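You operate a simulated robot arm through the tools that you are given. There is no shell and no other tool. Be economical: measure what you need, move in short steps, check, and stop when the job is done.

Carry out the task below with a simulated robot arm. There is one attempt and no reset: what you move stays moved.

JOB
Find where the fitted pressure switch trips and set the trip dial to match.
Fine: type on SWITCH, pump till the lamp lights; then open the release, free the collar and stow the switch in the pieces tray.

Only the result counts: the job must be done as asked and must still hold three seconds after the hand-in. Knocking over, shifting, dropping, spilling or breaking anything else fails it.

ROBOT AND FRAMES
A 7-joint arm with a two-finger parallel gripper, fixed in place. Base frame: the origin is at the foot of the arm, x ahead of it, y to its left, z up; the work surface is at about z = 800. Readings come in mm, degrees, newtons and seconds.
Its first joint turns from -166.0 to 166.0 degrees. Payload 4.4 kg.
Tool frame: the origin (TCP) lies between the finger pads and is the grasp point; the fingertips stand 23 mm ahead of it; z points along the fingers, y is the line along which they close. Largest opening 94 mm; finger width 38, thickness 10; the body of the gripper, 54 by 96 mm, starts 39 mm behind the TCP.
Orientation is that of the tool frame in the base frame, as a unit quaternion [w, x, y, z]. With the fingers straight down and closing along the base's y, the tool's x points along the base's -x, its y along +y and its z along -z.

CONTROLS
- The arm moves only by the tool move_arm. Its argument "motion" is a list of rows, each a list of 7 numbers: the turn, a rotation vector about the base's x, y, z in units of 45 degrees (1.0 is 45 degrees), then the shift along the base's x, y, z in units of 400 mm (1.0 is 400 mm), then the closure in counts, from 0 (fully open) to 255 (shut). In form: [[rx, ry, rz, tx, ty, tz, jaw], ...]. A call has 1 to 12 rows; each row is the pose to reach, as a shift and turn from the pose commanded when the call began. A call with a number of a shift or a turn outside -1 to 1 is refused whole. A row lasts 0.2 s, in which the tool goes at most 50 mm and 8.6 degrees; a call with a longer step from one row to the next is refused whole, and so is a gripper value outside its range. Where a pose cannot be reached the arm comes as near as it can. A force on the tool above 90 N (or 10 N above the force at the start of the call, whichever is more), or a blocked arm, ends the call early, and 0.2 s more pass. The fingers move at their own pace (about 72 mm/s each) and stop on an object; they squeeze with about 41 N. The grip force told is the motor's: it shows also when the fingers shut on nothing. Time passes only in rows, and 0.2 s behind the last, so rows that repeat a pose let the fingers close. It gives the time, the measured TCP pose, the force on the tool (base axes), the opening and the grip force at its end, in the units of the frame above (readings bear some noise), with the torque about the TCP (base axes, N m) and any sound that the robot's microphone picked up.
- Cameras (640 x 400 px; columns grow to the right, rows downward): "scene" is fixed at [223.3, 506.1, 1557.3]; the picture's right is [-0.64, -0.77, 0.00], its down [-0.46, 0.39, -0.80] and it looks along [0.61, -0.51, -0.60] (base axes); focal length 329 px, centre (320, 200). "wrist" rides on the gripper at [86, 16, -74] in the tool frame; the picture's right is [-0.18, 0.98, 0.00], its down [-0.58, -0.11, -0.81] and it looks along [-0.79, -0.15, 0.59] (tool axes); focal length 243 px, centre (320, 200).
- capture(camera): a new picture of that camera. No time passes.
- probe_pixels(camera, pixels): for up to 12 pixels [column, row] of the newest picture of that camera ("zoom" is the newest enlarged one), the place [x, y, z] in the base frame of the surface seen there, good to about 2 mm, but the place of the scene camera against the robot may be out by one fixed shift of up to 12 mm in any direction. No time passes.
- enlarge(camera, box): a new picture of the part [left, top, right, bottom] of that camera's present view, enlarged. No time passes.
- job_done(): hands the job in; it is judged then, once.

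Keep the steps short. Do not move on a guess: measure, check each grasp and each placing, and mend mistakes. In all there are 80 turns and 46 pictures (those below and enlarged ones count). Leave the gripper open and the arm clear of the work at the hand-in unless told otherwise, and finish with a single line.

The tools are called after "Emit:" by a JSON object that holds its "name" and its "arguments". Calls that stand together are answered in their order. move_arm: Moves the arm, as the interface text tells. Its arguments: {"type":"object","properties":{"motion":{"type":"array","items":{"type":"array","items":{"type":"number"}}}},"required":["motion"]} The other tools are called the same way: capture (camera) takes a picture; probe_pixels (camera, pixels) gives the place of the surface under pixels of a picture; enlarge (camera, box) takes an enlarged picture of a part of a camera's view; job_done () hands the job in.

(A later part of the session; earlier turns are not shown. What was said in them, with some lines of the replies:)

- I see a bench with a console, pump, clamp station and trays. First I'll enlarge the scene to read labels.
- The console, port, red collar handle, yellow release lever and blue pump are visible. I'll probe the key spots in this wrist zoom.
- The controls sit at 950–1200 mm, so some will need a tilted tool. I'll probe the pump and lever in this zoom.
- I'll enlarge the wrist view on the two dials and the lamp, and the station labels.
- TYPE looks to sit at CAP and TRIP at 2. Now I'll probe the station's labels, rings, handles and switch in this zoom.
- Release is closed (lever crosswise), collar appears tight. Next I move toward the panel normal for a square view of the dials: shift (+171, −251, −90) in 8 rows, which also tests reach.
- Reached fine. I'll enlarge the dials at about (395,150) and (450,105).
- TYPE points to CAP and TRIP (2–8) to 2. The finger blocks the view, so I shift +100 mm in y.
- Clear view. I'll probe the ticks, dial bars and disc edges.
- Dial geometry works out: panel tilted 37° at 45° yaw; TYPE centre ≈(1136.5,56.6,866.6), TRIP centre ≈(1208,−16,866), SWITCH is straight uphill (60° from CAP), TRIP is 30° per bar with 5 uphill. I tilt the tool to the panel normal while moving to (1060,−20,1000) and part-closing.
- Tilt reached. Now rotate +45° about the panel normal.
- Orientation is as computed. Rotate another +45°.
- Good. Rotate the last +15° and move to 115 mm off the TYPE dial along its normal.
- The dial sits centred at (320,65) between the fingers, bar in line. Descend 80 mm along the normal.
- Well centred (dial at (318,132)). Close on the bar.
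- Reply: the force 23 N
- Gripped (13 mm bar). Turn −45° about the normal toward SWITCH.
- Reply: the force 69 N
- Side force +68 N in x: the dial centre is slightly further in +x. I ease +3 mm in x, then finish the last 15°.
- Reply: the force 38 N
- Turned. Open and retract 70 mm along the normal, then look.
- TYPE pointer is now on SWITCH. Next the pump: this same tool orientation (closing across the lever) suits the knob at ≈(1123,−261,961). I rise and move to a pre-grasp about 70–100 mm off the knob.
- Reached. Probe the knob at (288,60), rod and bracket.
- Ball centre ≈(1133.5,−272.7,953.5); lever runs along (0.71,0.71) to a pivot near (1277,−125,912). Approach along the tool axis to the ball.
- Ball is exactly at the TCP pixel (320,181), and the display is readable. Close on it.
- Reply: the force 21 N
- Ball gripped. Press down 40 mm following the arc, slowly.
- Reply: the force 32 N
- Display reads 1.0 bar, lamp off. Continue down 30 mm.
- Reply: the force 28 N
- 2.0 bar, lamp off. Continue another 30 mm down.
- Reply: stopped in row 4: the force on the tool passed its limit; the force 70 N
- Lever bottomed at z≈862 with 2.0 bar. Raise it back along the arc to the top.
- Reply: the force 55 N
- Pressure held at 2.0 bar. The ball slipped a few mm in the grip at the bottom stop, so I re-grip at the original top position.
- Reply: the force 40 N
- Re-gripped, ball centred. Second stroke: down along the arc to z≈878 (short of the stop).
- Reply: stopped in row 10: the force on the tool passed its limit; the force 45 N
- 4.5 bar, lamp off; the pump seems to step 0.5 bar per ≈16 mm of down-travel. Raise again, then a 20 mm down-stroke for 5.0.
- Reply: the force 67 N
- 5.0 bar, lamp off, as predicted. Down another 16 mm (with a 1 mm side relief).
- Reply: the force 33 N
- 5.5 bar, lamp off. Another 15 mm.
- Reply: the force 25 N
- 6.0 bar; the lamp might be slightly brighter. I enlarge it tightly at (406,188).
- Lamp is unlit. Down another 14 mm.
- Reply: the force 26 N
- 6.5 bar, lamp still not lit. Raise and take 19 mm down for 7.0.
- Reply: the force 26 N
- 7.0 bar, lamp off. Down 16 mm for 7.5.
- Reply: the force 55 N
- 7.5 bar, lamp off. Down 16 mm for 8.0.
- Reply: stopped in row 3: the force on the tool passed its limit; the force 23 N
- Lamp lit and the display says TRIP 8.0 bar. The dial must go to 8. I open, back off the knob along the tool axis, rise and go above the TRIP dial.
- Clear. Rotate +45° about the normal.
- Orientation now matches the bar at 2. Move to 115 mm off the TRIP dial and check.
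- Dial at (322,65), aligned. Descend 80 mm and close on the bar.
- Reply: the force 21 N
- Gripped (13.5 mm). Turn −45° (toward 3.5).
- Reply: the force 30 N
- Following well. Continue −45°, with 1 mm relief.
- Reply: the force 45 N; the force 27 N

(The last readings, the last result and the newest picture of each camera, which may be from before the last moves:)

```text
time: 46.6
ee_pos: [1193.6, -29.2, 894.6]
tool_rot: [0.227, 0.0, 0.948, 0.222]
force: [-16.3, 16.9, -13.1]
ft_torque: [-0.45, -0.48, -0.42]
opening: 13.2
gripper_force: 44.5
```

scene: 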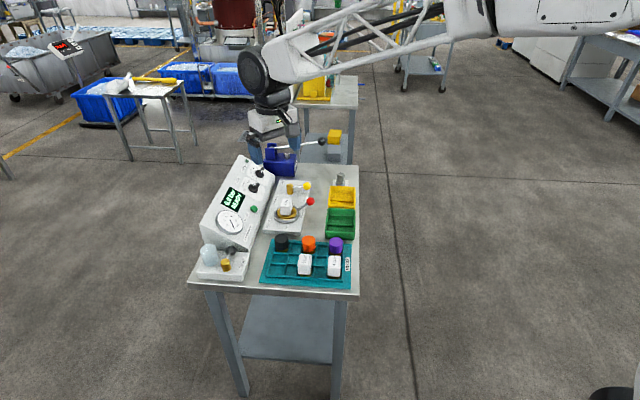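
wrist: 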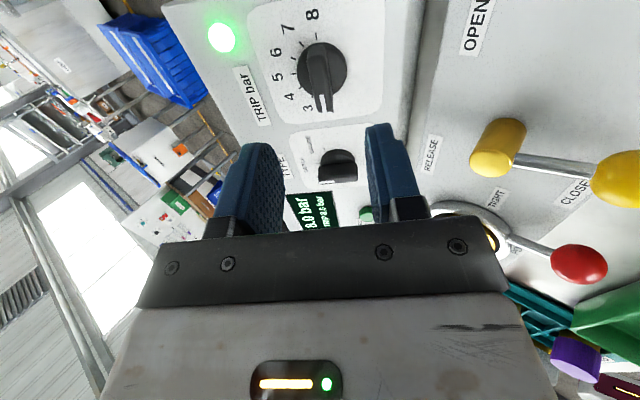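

Dial is at about 6.5 now, forces low. Final −45° to 8.

Emit:
{"name": "move_arm", "arguments": {"motion": [[0.071, 0.071, -0.133, 0, 0, 0, 255], [0.142, 0.142, -0.266, 0, 0, 0, 255], [0.213, 0.213, -0.399, 0, 0, 0, 255], [0.284, 0.284, -0.532, 0, 0, 0, 255], [0.355, 0.355, -0.666, 0, 0, 0, 255], [0.4256, 0.4256, -0.7986, 0, 0, 0, 255], [0.4256, 0.4256, -0.7986, 0, 0, 0, 255]]}}

```text
time: 48.2
ee_pos: [1194.3, -31.1, 895.3]
tool_rot: [0.123, 0.363, 0.877, 0.29]
force: [-9.8, 25.0, 1.9]
ft_torque: [-0.36, 0.33, 0.0]
opening: 13.5
gripper_force: 44.7
```

Reached 8's angle. Open, back off 80 mm and check.

Emit:
{"name": "move_arm", "arguments": {"motion": [[0, 0, 0, 0, 0, 0, 130], [0, 0, 0, 0, 0, 0, 130], [0, 0, 0, -0.0285, -0.0285, 0.053, 130], [0, 0, 0, -0.057, -0.057, 0.107, 130], [0, 0, 0, -0.085, -0.085, 0.16, 130]]}}

Emit:
{"name": "enlarge", "arguments": {"camera": "wrist", "box": [190, 0, 510, 180]}}

```text
time: 49.4
ee_pos: [1158.3, -65.0, 956.3]
tool_rot: [0.122, 0.362, 0.878, 0.289]
force: [0.1, -0.4, -0.1]
ft_torque: [0.0, -0.01, 0.0]
opening: 46.2
gripper_force: 0.1
```

```text
2.00 times, centred on (350, 90) of wrist
```

zoom: 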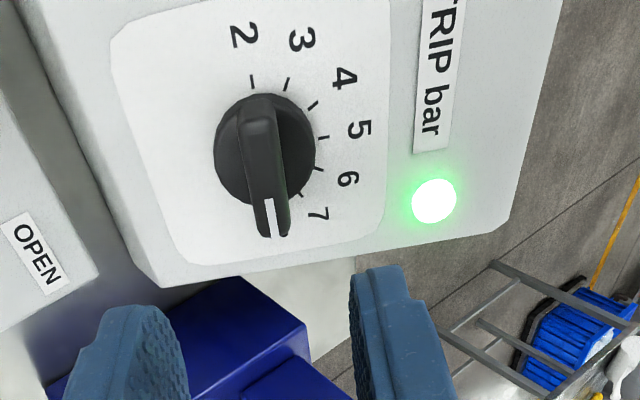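

Pointer is directly opposite 2, i.e. on 8, lamp still lit. Now the release lever: I'll push its ball with closed, vertical fingers from (1000,−120). First straighten the tool and move clear.

Emit:
{"name": "move_arm", "arguments": {"motion": [[-0.116, 0.116, 0, -0.04, -0.027, 0.03, 200], [-0.232, 0.232, 0, -0.08, -0.054, 0.06, 255], [-0.349, 0.349, 0, -0.12, -0.081, 0.09, 255], [-0.465, 0.465, 0, -0.16, -0.108, 0.12, 255], [-0.581, 0.581, 0, -0.2, -0.135, 0.132, 255]]}}

Emit:
{"name": "move_arm", "arguments": {"motion": [[0, 0, 0.167, -0.033, 0, -0.01, 255], [0, 0, 0.333, -0.067, 0, -0.02, 255], [0, 0, 0.5, -0.1, 0, -0.03, 255], [0, 0, 0.667, -0.133, 0, -0.04, 255], [0, 0, 0.833, -0.167, 0, -0.05, 255], [0, 0, 1.0, -0.2, 0, -0.05, 255], [0, 0, 1.0, -0.2, 0, -0.05, 255]]}}

Emit:
{"name": "capture", "arguments": {"camera": "wrist"}}

```text
time: 50.6
ee_pos: [1078.5, -119.7, 1011.7]
tool_rot: [0.0, 0.381, 0.925, -0.004]
force: [-0.7, 0.1, 0.3]
ft_torque: [0.02, 0.04, 0.01]
opening: 0.3
gripper_force: 41.0
```

```text
time: 52.2
ee_pos: [999.5, -118.9, 991.3]
tool_rot: [0.003, -0.003, 1.0, -0.003]
force: [-0.1, -0.3, 0.8]
ft_torque: [-0.03, 0.0, 0.03]
opening: 0.0
gripper_force: 40.5
```

```text
10 pictures are left
```

wrist: 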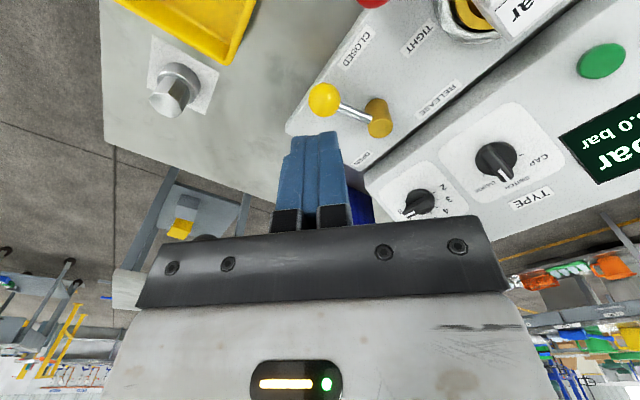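

Emit:
{"name": "probe_pixels", "arguments": {"camera": "wrist", "pixels": [[324, 100], [332, 92], [316, 106], [378, 118], [350, 110], [372, 4], [455, 28], [490, 30], [300, 125]]}}

```text
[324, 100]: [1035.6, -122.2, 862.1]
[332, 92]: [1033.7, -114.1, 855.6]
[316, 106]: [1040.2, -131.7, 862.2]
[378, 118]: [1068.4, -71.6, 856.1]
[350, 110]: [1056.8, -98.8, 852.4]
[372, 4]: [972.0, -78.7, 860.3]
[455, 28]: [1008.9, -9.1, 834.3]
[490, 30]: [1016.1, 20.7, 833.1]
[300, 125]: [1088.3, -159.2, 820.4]
```

Ball centre ≈(1042,−123,851), pivot ≈(1087,−78). Lower the closed fingers behind the ball to z=858.

Emit:
{"name": "move_arm", "arguments": {"motion": [[0, 0, 0, 0, -0.01, -0.11, 255], [0, 0, 0, 0, -0.01, -0.22, 255], [0, 0, 0, 0, -0.01, -0.3, 255], [0, 0, 0, 0, -0.01, -0.3325, 255]]}}

Emit:
{"name": "move_arm", "arguments": {"motion": [[0, 0, 0, 0.02, 0, 0, 255], [0, 0, 0, 0.043, -0.013, 0, 255], [0, 0, 0, 0.0588, -0.026, 0, 255], [0, 0, 0, 0.078, -0.035, 0, 255], [0, 0, 0, 0.0975, -0.042, 0, 255], [0, 0, 0, 0.118, -0.046, 0, 255], [0, 0, 0, 0.139, -0.0475, 0, 255], [0, 0, 0, 0.16, -0.046, 0, 255], [0, 0, 0, 0.18, -0.042, 0, 255], [0, 0, 0, 0.2, -0.035, 0, 255], [0, 0, 0, 0.2188, -0.026, 0, 255], [0, 0, 0, 0.236, -0.013, 0, 255]]}}

```text
time: 53.2
ee_pos: [998.8, -123.3, 857.9]
tool_rot: [0.002, -0.002, 1.0, -0.003]
force: [0.3, 0.5, 1.1]
ft_torque: [0.01, 0.02, -0.04]
opening: 0.0
gripper_force: 41.3
```

```text
time: 55.8
ee_pos: [1093.7, -128.7, 857.4]
tool_rot: [0.002, -0.002, 1.0, -0.002]
force: [-10.1, -1.7, 2.3]
ft_torque: [0.05, 0.01, 0.11]
opening: 0.1
gripper_force: 41.2
```

Lever following with light force. Push the last ~9 mm to the stop.

Emit:
{"name": "move_arm", "arguments": {"motion": [[0, 0, 0, 0.01, 0.007, 0, 255], [0, 0, 0, 0.018, 0.014, 0, 255], [0, 0, 0, 0.024, 0.02, 0, 255]]}}

Emit:
{"name": "enlarge", "arguments": {"camera": "scene", "box": [215, 160, 345, 250]}}

```text
time: 56.3
ee_pos: [1095.6, -128.9, 858.1]
tool_rot: [-0.001, 0.0, 1.0, -0.002]
force: [-60.3, -7.1, 20.1]
ft_torque: [0.19, -0.17, 0.56]
opening: 0.0
gripper_force: 41.2
stopped in row 2: the force on the tool passed its limit (the readings are from after the stop); the commanded pose is now the measured one
```

```text
4.44 times, centred on (280, 205) of scene
```

zoom: 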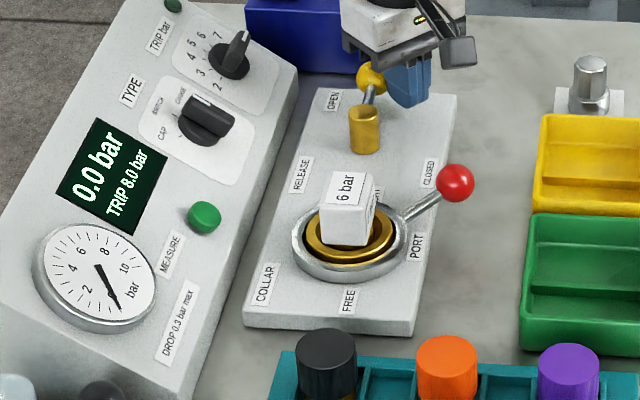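

Release is open: 0.0 bar, TRIP 8.0 latched. Probe red ball, switch top and ring in this picture, and back away upward.

Emit:
{"name": "probe_pixels", "arguments": {"camera": "zoom", "pixels": [[455, 183], [345, 188], [322, 205], [366, 212], [335, 176], [374, 181], [345, 232], [310, 242], [392, 242], [350, 280], [325, 345]]}}

Emit:
{"name": "move_arm", "arguments": {"motion": [[0, 0, 0, -0.03, 0, 0, 255], [0, 0, 0, -0.05, 0, 0.08, 255], [0, 0, 0, -0.05, 0, 0.18, 255], [0, 0, 0, -0.05, 0, 0.25, 255]]}}

```text
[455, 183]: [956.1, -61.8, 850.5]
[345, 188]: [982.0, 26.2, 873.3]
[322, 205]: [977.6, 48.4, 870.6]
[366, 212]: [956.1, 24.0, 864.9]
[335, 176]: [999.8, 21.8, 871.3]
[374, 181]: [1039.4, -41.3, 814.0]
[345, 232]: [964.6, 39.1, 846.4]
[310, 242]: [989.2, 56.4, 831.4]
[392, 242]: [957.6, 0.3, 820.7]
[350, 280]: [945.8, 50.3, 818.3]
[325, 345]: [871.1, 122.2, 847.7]
```

```text
time: 57.3
ee_pos: [1077.5, -126.3, 957.5]
tool_rot: [-0.002, -0.001, 1.0, -0.002]
force: [0.0, 0.2, -0.3]
ft_torque: [-0.01, -0.01, 0.01]
opening: 0.2
gripper_force: 41.0
```

Red ball centre ≈(960,−74,852), port centre ≈(977,18). Yaw −45° and go to behind the red ball at (988,−102), then lower.

Emit:
{"name": "move_arm", "arguments": {"motion": [[0, 0, -0.167, -0.036, 0.011, 0, 255], [0, 0, -0.333, -0.073, 0.022, 0, 255], [0, 0, -0.5, -0.11, 0.034, 0, 255], [0, 0, -0.667, -0.147, 0.045, 0, 255], [0, 0, -0.833, -0.183, 0.056, 0, 255], [0, 0, -1.0, -0.22, 0.067, 0, 255], [0, 0, -1.0, -0.22, 0.067, -0.1, 255], [0, 0, -1.0, -0.22, 0.067, -0.2, 255], [0, 0, -1.0, -0.22, 0.067, -0.25, 255]]}}

```text
time: 59.3
ee_pos: [988.1, -100.7, 858.5]
tool_rot: [-0.002, 0.38, 0.925, -0.002]
force: [-0.1, 0.2, -0.2]
ft_torque: [0.02, -0.01, 0.02]
opening: 0.1
gripper_force: 41.1
```

In place. Push the collar handle along its arc toward FREE.

Emit:
{"name": "move_arm", "arguments": {"motion": [[0, 0, 0, -0.0135, 0.0148, 0, 255], [0, 0, 0, -0.041, 0.022, 0, 255], [0, 0, 0, -0.07, 0.033, 0, 255], [0, 0, 0, -0.096, 0.048, 0, 255], [0, 0, 0, -0.121, 0.066, 0, 255], [0, 0, 0, -0.142, 0.087, 0, 255], [0, 0, 0, -0.1625, 0.111, 0, 255], [0, 0, 0, -0.177, 0.137, 0, 255], [0, 0, 0, -0.19, 0.165, 0, 255], [0, 0, 0, -0.197, 0.185, 0, 255], [0, 0, 0, -0.201, 0.204, 0, 255]]}}

Emit:
{"name": "enlarge", "arguments": {"camera": "scene", "box": [245, 170, 365, 255]}}

```text
time: 61.7
ee_pos: [909.6, -21.3, 857.5]
tool_rot: [0.0, 0.384, 0.924, -0.002]
force: [27.9, -69.7, -8.5]
ft_torque: [-0.74, -0.38, 0.53]
opening: 0.0
gripper_force: 40.9
```

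```text
4.71 times, centred on (305, 212) of scene
```

zoom: 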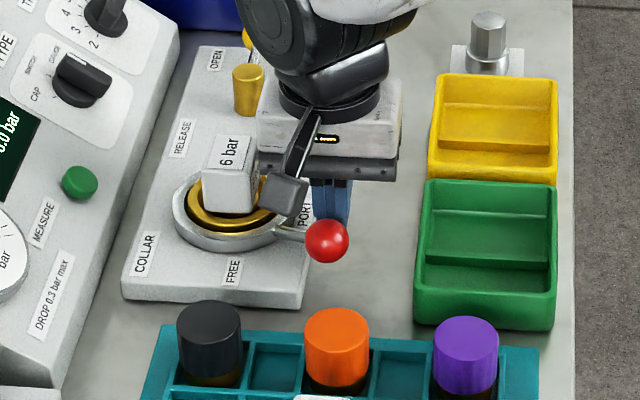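

Handle swung; 75 N now, probably at its stop. Nudge 5 mm more to confirm.

Emit:
{"name": "move_arm", "arguments": {"motion": [[0, 0, 0, -0.003, 0.006, 0, 255], [0, 0, 0, -0.006, 0.012, 0, 255], [0, 0, 0, -0.006, 0.012, 0, 255]]}}

```text
time: 62.0
ee_pos: [909.1, -22.3, 856.5]
tool_rot: [0.001, 0.383, 0.924, -0.002]
force: [18.6, -32.5, -10.4]
ft_torque: [-0.52, -0.2, 0.18]
opening: 0.1
gripper_force: 41.4
stopped in row 1: the force on the tool passed its limit (the readings are from after the stop); the commanded pose is now the measured one
```

Collar is at its FREE stop. Back off, rise, open and go over the switch at (977,18,981) to view it.

Emit:
{"name": "move_arm", "arguments": {"motion": [[0, 0, 0, 0.035, -0.035, 0, 255], [0, 0, 0, 0.035, -0.035, 0.11, 255], [0, 0, 0, 0.035, -0.035, 0.22, 200], [0, 0, 0, 0.04, -0.02, 0.31, 100], [0, 0, 0, 0.11, 0.04, 0.31, 60], [0, 0, 0, 0.17, 0.1, 0.31, 60], [0, 0, 0, 0.17, 0.1, 0.31, 60]]}}

Emit:
{"name": "capture", "arguments": {"camera": "wrist"}}

```text
time: 63.6
ee_pos: [978.2, 17.5, 980.4]
tool_rot: [0.0, 0.382, 0.924, -0.003]
force: [0.5, 0.0, 0.3]
ft_torque: [0.03, 0.02, 0.0]
opening: 72.0
gripper_force: 0.0
```

```text
7 pictures are left
```

wrist: 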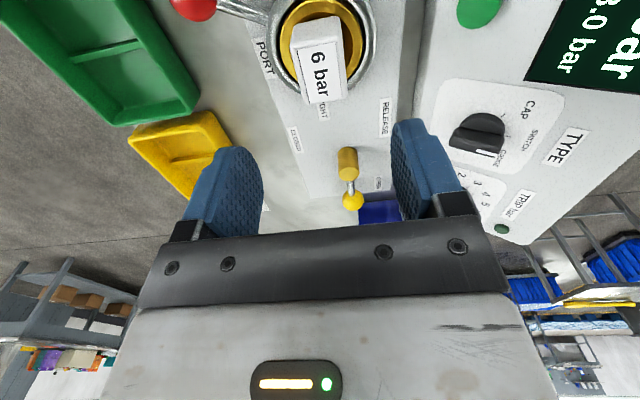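

Probe the switch's top corners and side, and the tray area isn't visible yet.

Emit:
{"name": "probe_pixels", "arguments": {"camera": "wrist", "pixels": [[325, 72], [303, 55], [310, 100], [340, 45], [345, 92], [326, 98], [292, 35], [317, 25], [335, 20], [305, 50], [322, 50], [343, 70]]}}

Emit:
{"name": "enlarge", "arguments": {"camera": "wrist", "box": [260, 0, 380, 115]}}

```text
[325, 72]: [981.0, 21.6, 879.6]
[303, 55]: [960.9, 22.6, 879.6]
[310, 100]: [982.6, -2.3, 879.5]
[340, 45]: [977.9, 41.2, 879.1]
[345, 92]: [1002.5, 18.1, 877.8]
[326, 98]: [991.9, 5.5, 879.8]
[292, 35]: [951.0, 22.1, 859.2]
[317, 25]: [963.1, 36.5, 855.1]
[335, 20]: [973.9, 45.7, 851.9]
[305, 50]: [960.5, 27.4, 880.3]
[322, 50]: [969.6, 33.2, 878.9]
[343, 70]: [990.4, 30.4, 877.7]
```

```text
3.48 times, centred on (320, 58) of wrist
```

zoom: 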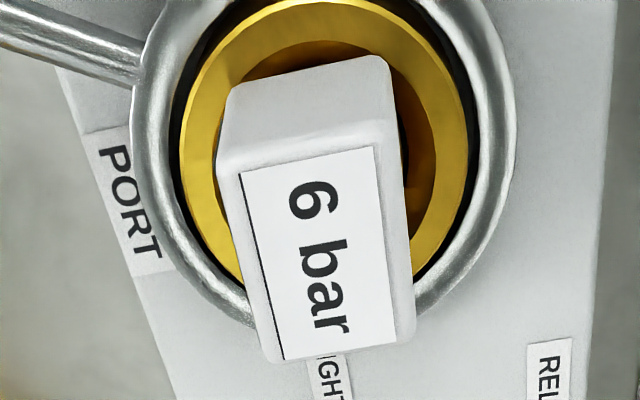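

Switch top centred ≈(981,20,879.5), edges aligned with the tool. Lower with 52 mm opening to z=866 (slightly +u to clear the handle rod).

Emit:
{"name": "move_arm", "arguments": {"motion": [[0, 0, 0, 0.016, -0.001, -0.02, 114], [0, 0, 0, 0.016, -0.001, -0.1, 114], [0, 0, 0, 0.016, -0.001, -0.18, 114], [0, 0, 0, 0.016, -0.001, -0.25, 114], [0, 0, 0, 0.016, -0.001, -0.286, 114], [0, 0, 0, 0.016, -0.001, -0.286, 255], [0, 0, 0, 0.016, -0.001, -0.286, 255], [0, 0, 0, 0.016, -0.001, -0.286, 255]]}}

```text
time: 65.5
ee_pos: [981.9, 17.6, 865.0]
tool_rot: [-0.001, 0.382, 0.924, -0.003]
force: [-24.1, -18.6, 3.2]
ft_torque: [-0.65, 0.72, 0.08]
opening: 35.8
gripper_force: 40.8
```

Gripped at 35.8 mm. Relieve the small side load and lift straight up.

Emit:
{"name": "move_arm", "arguments": {"motion": [[0, 0, 0, -0.004, -0.004, 0, 255], [0, 0, 0, -0.004, -0.004, 0.015, 255], [0, 0, 0, -0.004, -0.004, 0.04, 255], [0, 0, 0, -0.004, -0.004, 0.08, 255], [0, 0, 0, -0.004, -0.004, 0.16, 255], [0, 0, 0, -0.004, -0.004, 0.24, 255], [0, 0, 0, -0.004, -0.004, 0.24, 255]]}}

Emit:
{"name": "enlarge", "arguments": {"camera": "scene", "box": [235, 170, 365, 300]}}

```text
time: 67.0
ee_pos: [981.1, 14.9, 964.3]
tool_rot: [0.0, 0.382, 0.924, -0.002]
force: [0.5, 0.1, -1.7]
ft_torque: [0.02, 0.0, 0.01]
opening: 35.7
gripper_force: 41.2
```

```text
3.08 times, centred on (300, 235) of scene
```

zoom: 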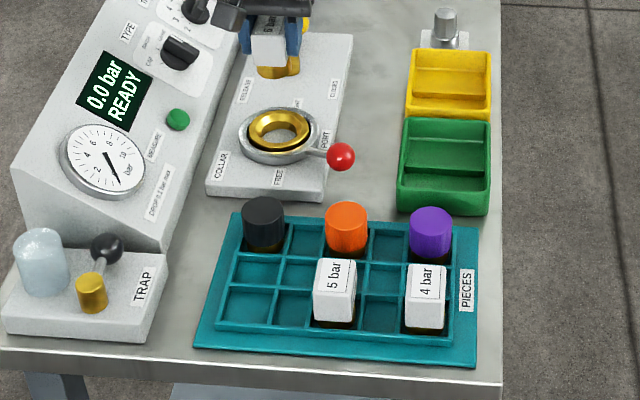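

Switch lifted cleanly. Probe the tray: empty front-left slot (247,305), its walls, and the 5 bar seat for reference.

Emit:
{"name": "probe_pixels", "arguments": {"camera": "zoom", "pixels": [[247, 305], [230, 290], [277, 290], [222, 325], [272, 328], [262, 268], [334, 270], [322, 288], [353, 288], [244, 250], [451, 340], [300, 305]]}}

Emit:
{"name": "probe_pixels", "arguments": {"camera": "zoom", "pixels": [[218, 330], [226, 291], [235, 253], [290, 222], [283, 255], [279, 292], [271, 330], [325, 325], [330, 323], [262, 205], [345, 210], [145, 290]]}}

```text
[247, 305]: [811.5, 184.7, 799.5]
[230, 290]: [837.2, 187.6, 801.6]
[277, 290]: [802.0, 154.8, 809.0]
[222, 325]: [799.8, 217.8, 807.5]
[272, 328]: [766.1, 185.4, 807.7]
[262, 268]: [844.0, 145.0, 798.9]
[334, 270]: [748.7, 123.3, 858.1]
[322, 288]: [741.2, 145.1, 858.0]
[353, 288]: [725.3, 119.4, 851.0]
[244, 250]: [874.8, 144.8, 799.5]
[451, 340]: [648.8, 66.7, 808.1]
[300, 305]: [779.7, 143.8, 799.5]
```

```text
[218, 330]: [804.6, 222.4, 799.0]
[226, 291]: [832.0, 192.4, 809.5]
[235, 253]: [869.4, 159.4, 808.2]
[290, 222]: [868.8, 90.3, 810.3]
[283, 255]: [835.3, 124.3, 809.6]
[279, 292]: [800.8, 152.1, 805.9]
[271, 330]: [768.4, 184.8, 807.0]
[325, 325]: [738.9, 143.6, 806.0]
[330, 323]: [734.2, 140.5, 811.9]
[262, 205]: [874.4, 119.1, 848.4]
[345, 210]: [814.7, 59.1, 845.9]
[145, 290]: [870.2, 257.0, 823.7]
```

Slot front-left (col 1, row 3) centre ≈(803,180) after camera correction; release height about TCP z=850. Carry over at height, then come to z=915 and check.

Emit:
{"name": "move_arm", "arguments": {"motion": [[0, 0, 0, -0.05, 0.046, 0, 255], [0, 0, 0, -0.12, 0.112, 0, 255], [0, 0, 0, -0.19, 0.177, 0, 255], [0, 0, 0, -0.26, 0.242, 0, 255], [0, 0, 0, -0.33, 0.307, 0, 255], [0, 0, 0, -0.4, 0.372, 0, 255], [0, 0, 0, -0.4445, 0.414, 0, 255], [0, 0, 0, -0.4445, 0.414, -0.06, 255], [0, 0, 0, -0.4445, 0.414, -0.123, 255], [0, 0, 0, -0.4445, 0.414, -0.123, 255]]}}

Emit:
{"name": "capture", "arguments": {"camera": "wrist"}}

```text
time: 69.2
ee_pos: [803.1, 183.6, 913.1]
tool_rot: [0.0, 0.382, 0.924, -0.002]
force: [-0.5, 0.3, -1.3]
ft_torque: [0.01, -0.01, 0.0]
opening: 35.6
gripper_force: 41.3
```

```text
4 pictures are left
```

wrist: 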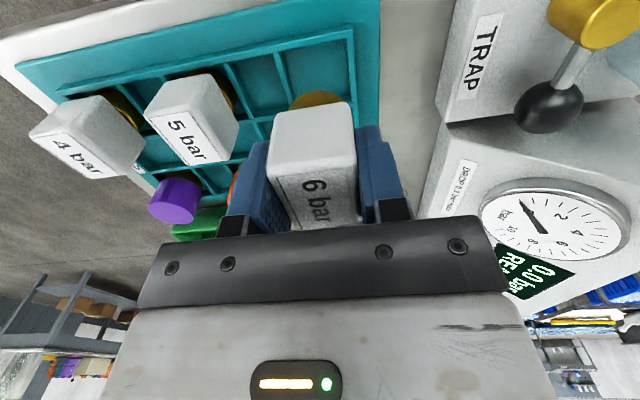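

Switch hangs over the front-left slot. Probe the slot walls/floor here with the accurate wrist camera.

Emit:
{"name": "probe_pixels", "arguments": {"camera": "wrist", "pixels": [[348, 36], [278, 55], [284, 78], [288, 95], [354, 80], [320, 42], [320, 65], [300, 60], [340, 75], [355, 110], [318, 97], [248, 118]]}}

Emit:
{"name": "enlarge", "arguments": {"camera": "wrist", "box": [200, 10, 400, 135]}}

```text
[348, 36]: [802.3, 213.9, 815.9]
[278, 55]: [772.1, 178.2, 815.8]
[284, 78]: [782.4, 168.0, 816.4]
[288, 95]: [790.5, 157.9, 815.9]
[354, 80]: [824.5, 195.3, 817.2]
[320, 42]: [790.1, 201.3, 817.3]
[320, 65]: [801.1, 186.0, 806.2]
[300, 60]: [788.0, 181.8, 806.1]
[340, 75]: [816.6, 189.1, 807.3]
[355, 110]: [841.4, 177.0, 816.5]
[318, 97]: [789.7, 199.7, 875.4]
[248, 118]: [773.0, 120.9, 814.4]
```

```text
3.20 times, centred on (300, 72) of wrist
```

zoom: 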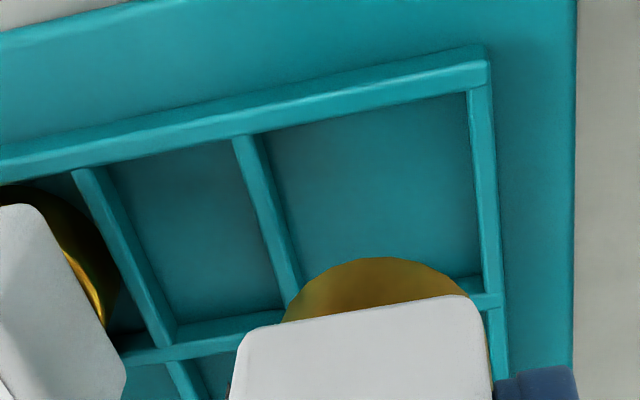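

Slot centre from walls: (802.3,181.9), floor z≈806. Adjust to TCP (804,180.3) allowing for the grip offset, and lower to z≈853.

Emit:
{"name": "move_arm", "arguments": {"motion": [[0, 0, 0, 0.002, -0.008, 0, 255], [0, 0, 0, 0.002, -0.008, -0.05, 255], [0, 0, 0, 0.002, -0.008, -0.1, 255], [0, 0, 0, 0.002, -0.008, -0.13, 255], [0, 0, 0, 0.002, -0.008, -0.15, 255], [0, 0, 0, 0.002, -0.008, -0.15, 255]]}}

```text
time: 70.7
ee_pos: [805.0, 179.3, 854.8]
tool_rot: [0.0, 0.383, 0.924, -0.002]
force: [0.3, -0.1, -1.0]
ft_torque: [-0.01, -0.03, 0.02]
opening: 35.7
gripper_force: 41.5
```

No contact yet. Lower in 1–2 mm steps.

Emit:
{"name": "move_arm", "arguments": {"motion": [[0, 0, 0, -0.002, 0.002, -0.004, 255], [0, 0, 0, -0.002, 0.002, -0.008, 255], [0, 0, 0, -0.002, 0.002, -0.011, 255], [0, 0, 0, -0.002, 0.002, -0.011, 255]]}}

```text
time: 71.7
ee_pos: [804.4, 178.7, 851.3]
tool_rot: [0.002, 0.382, 0.924, -0.001]
force: [-4.1, -7.7, 31.8]
ft_torque: [-0.04, 0.09, 0.04]
opening: 35.7
gripper_force: 40.9
```

Contact at z≈851, matching the floor seat. Open and rise, then look.

Emit:
{"name": "move_arm", "arguments": {"motion": [[0, 0, 0, 0, 0, 0.002, 200], [0, 0, 0, 0, 0, 0.002, 110], [0, 0, 0, 0, 0, 0.002, 80], [0, 0, 0, 0, 0, 0.08, 80], [0, 0, 0, 0, 0, 0.18, 40], [0, 0, 0, 0, 0, 0.28, 0], [0, 0, 0, -0.08, 0, 0.4, 0], [0, 0, 0, -0.18, 0, 0.5, 0], [0, 0, 0, -0.28, 0, 0.52, 0]]}}

Emit:
{"name": "enlarge", "arguments": {"camera": "scene", "box": [195, 140, 365, 300]}}

```text
refused: row 7 steps farther than a row can; nothing moved
```

```text
2.50 times, centred on (280, 220) of scene
```

zoom: 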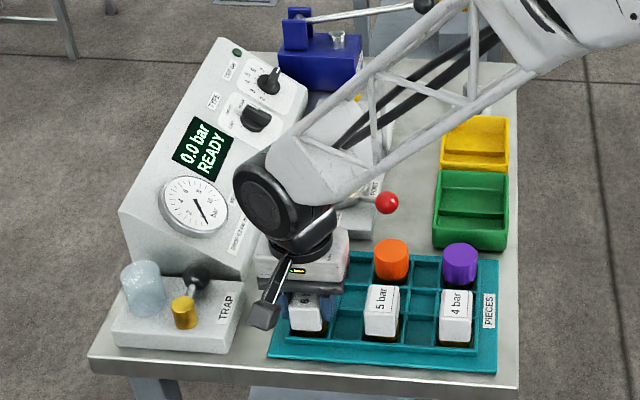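

The call was refused (one row too long); resend with shorter steps.

Emit:
{"name": "move_arm", "arguments": {"motion": [[0, 0, 0, 0, 0, 0.002, 200], [0, 0, 0, 0, 0, 0.002, 110], [0, 0, 0, 0, 0, 0.002, 80], [0, 0, 0, 0, 0, 0.08, 80], [0, 0, 0, 0, 0, 0.18, 40], [0, 0, 0, 0, 0, 0.28, 0], [0, 0, 0, 0, 0, 0.38, 0], [0, 0, 0, -0.07, 0, 0.45, 0], [0, 0, 0, -0.16, 0, 0.5, 0], [0, 0, 0, -0.27, 0, 0.52, 0], [0, 0, 0, -0.38, 0, 0.52, 0], [0, 0, 0, -0.49, 0, 0.52, 0]]}}

Emit:
{"name": "enlarge", "arguments": {"camera": "scene", "box": [195, 140, 365, 300]}}

```text
time: 74.2
ee_pos: [606.2, 180.6, 1058.2]
tool_rot: [0.0, 0.383, 0.924, -0.003]
force: [-0.2, 0.4, 0.6]
ft_torque: [-0.04, 0.01, -0.01]
opening: 93.8
gripper_force: 0.1
```

```text
2.50 times, centred on (280, 220) of scene
```

zoom: 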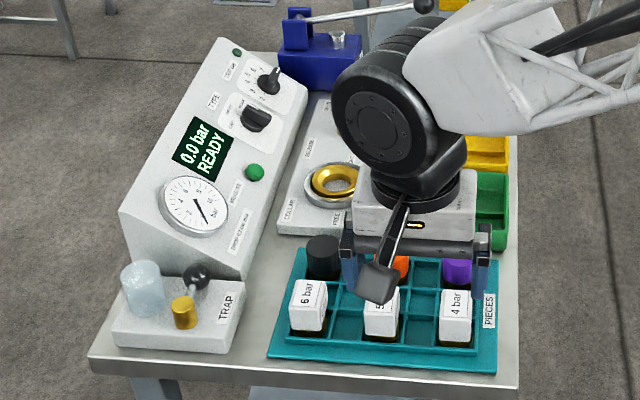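

The 6 bar switch stands upright in its slot in line with the others. The dial is on 8, pressure is 0.0, the gripper is open and the arm is clear, so I hand in.

Emit:
{"name": "job_done", "arguments": {}}

```text
The job is handed in.
```

The switch marked 6 bar tripped at 8.0 bar; the trip dial is set to 8, the release is open, the collar is free, and the switch is in the pieces tray.
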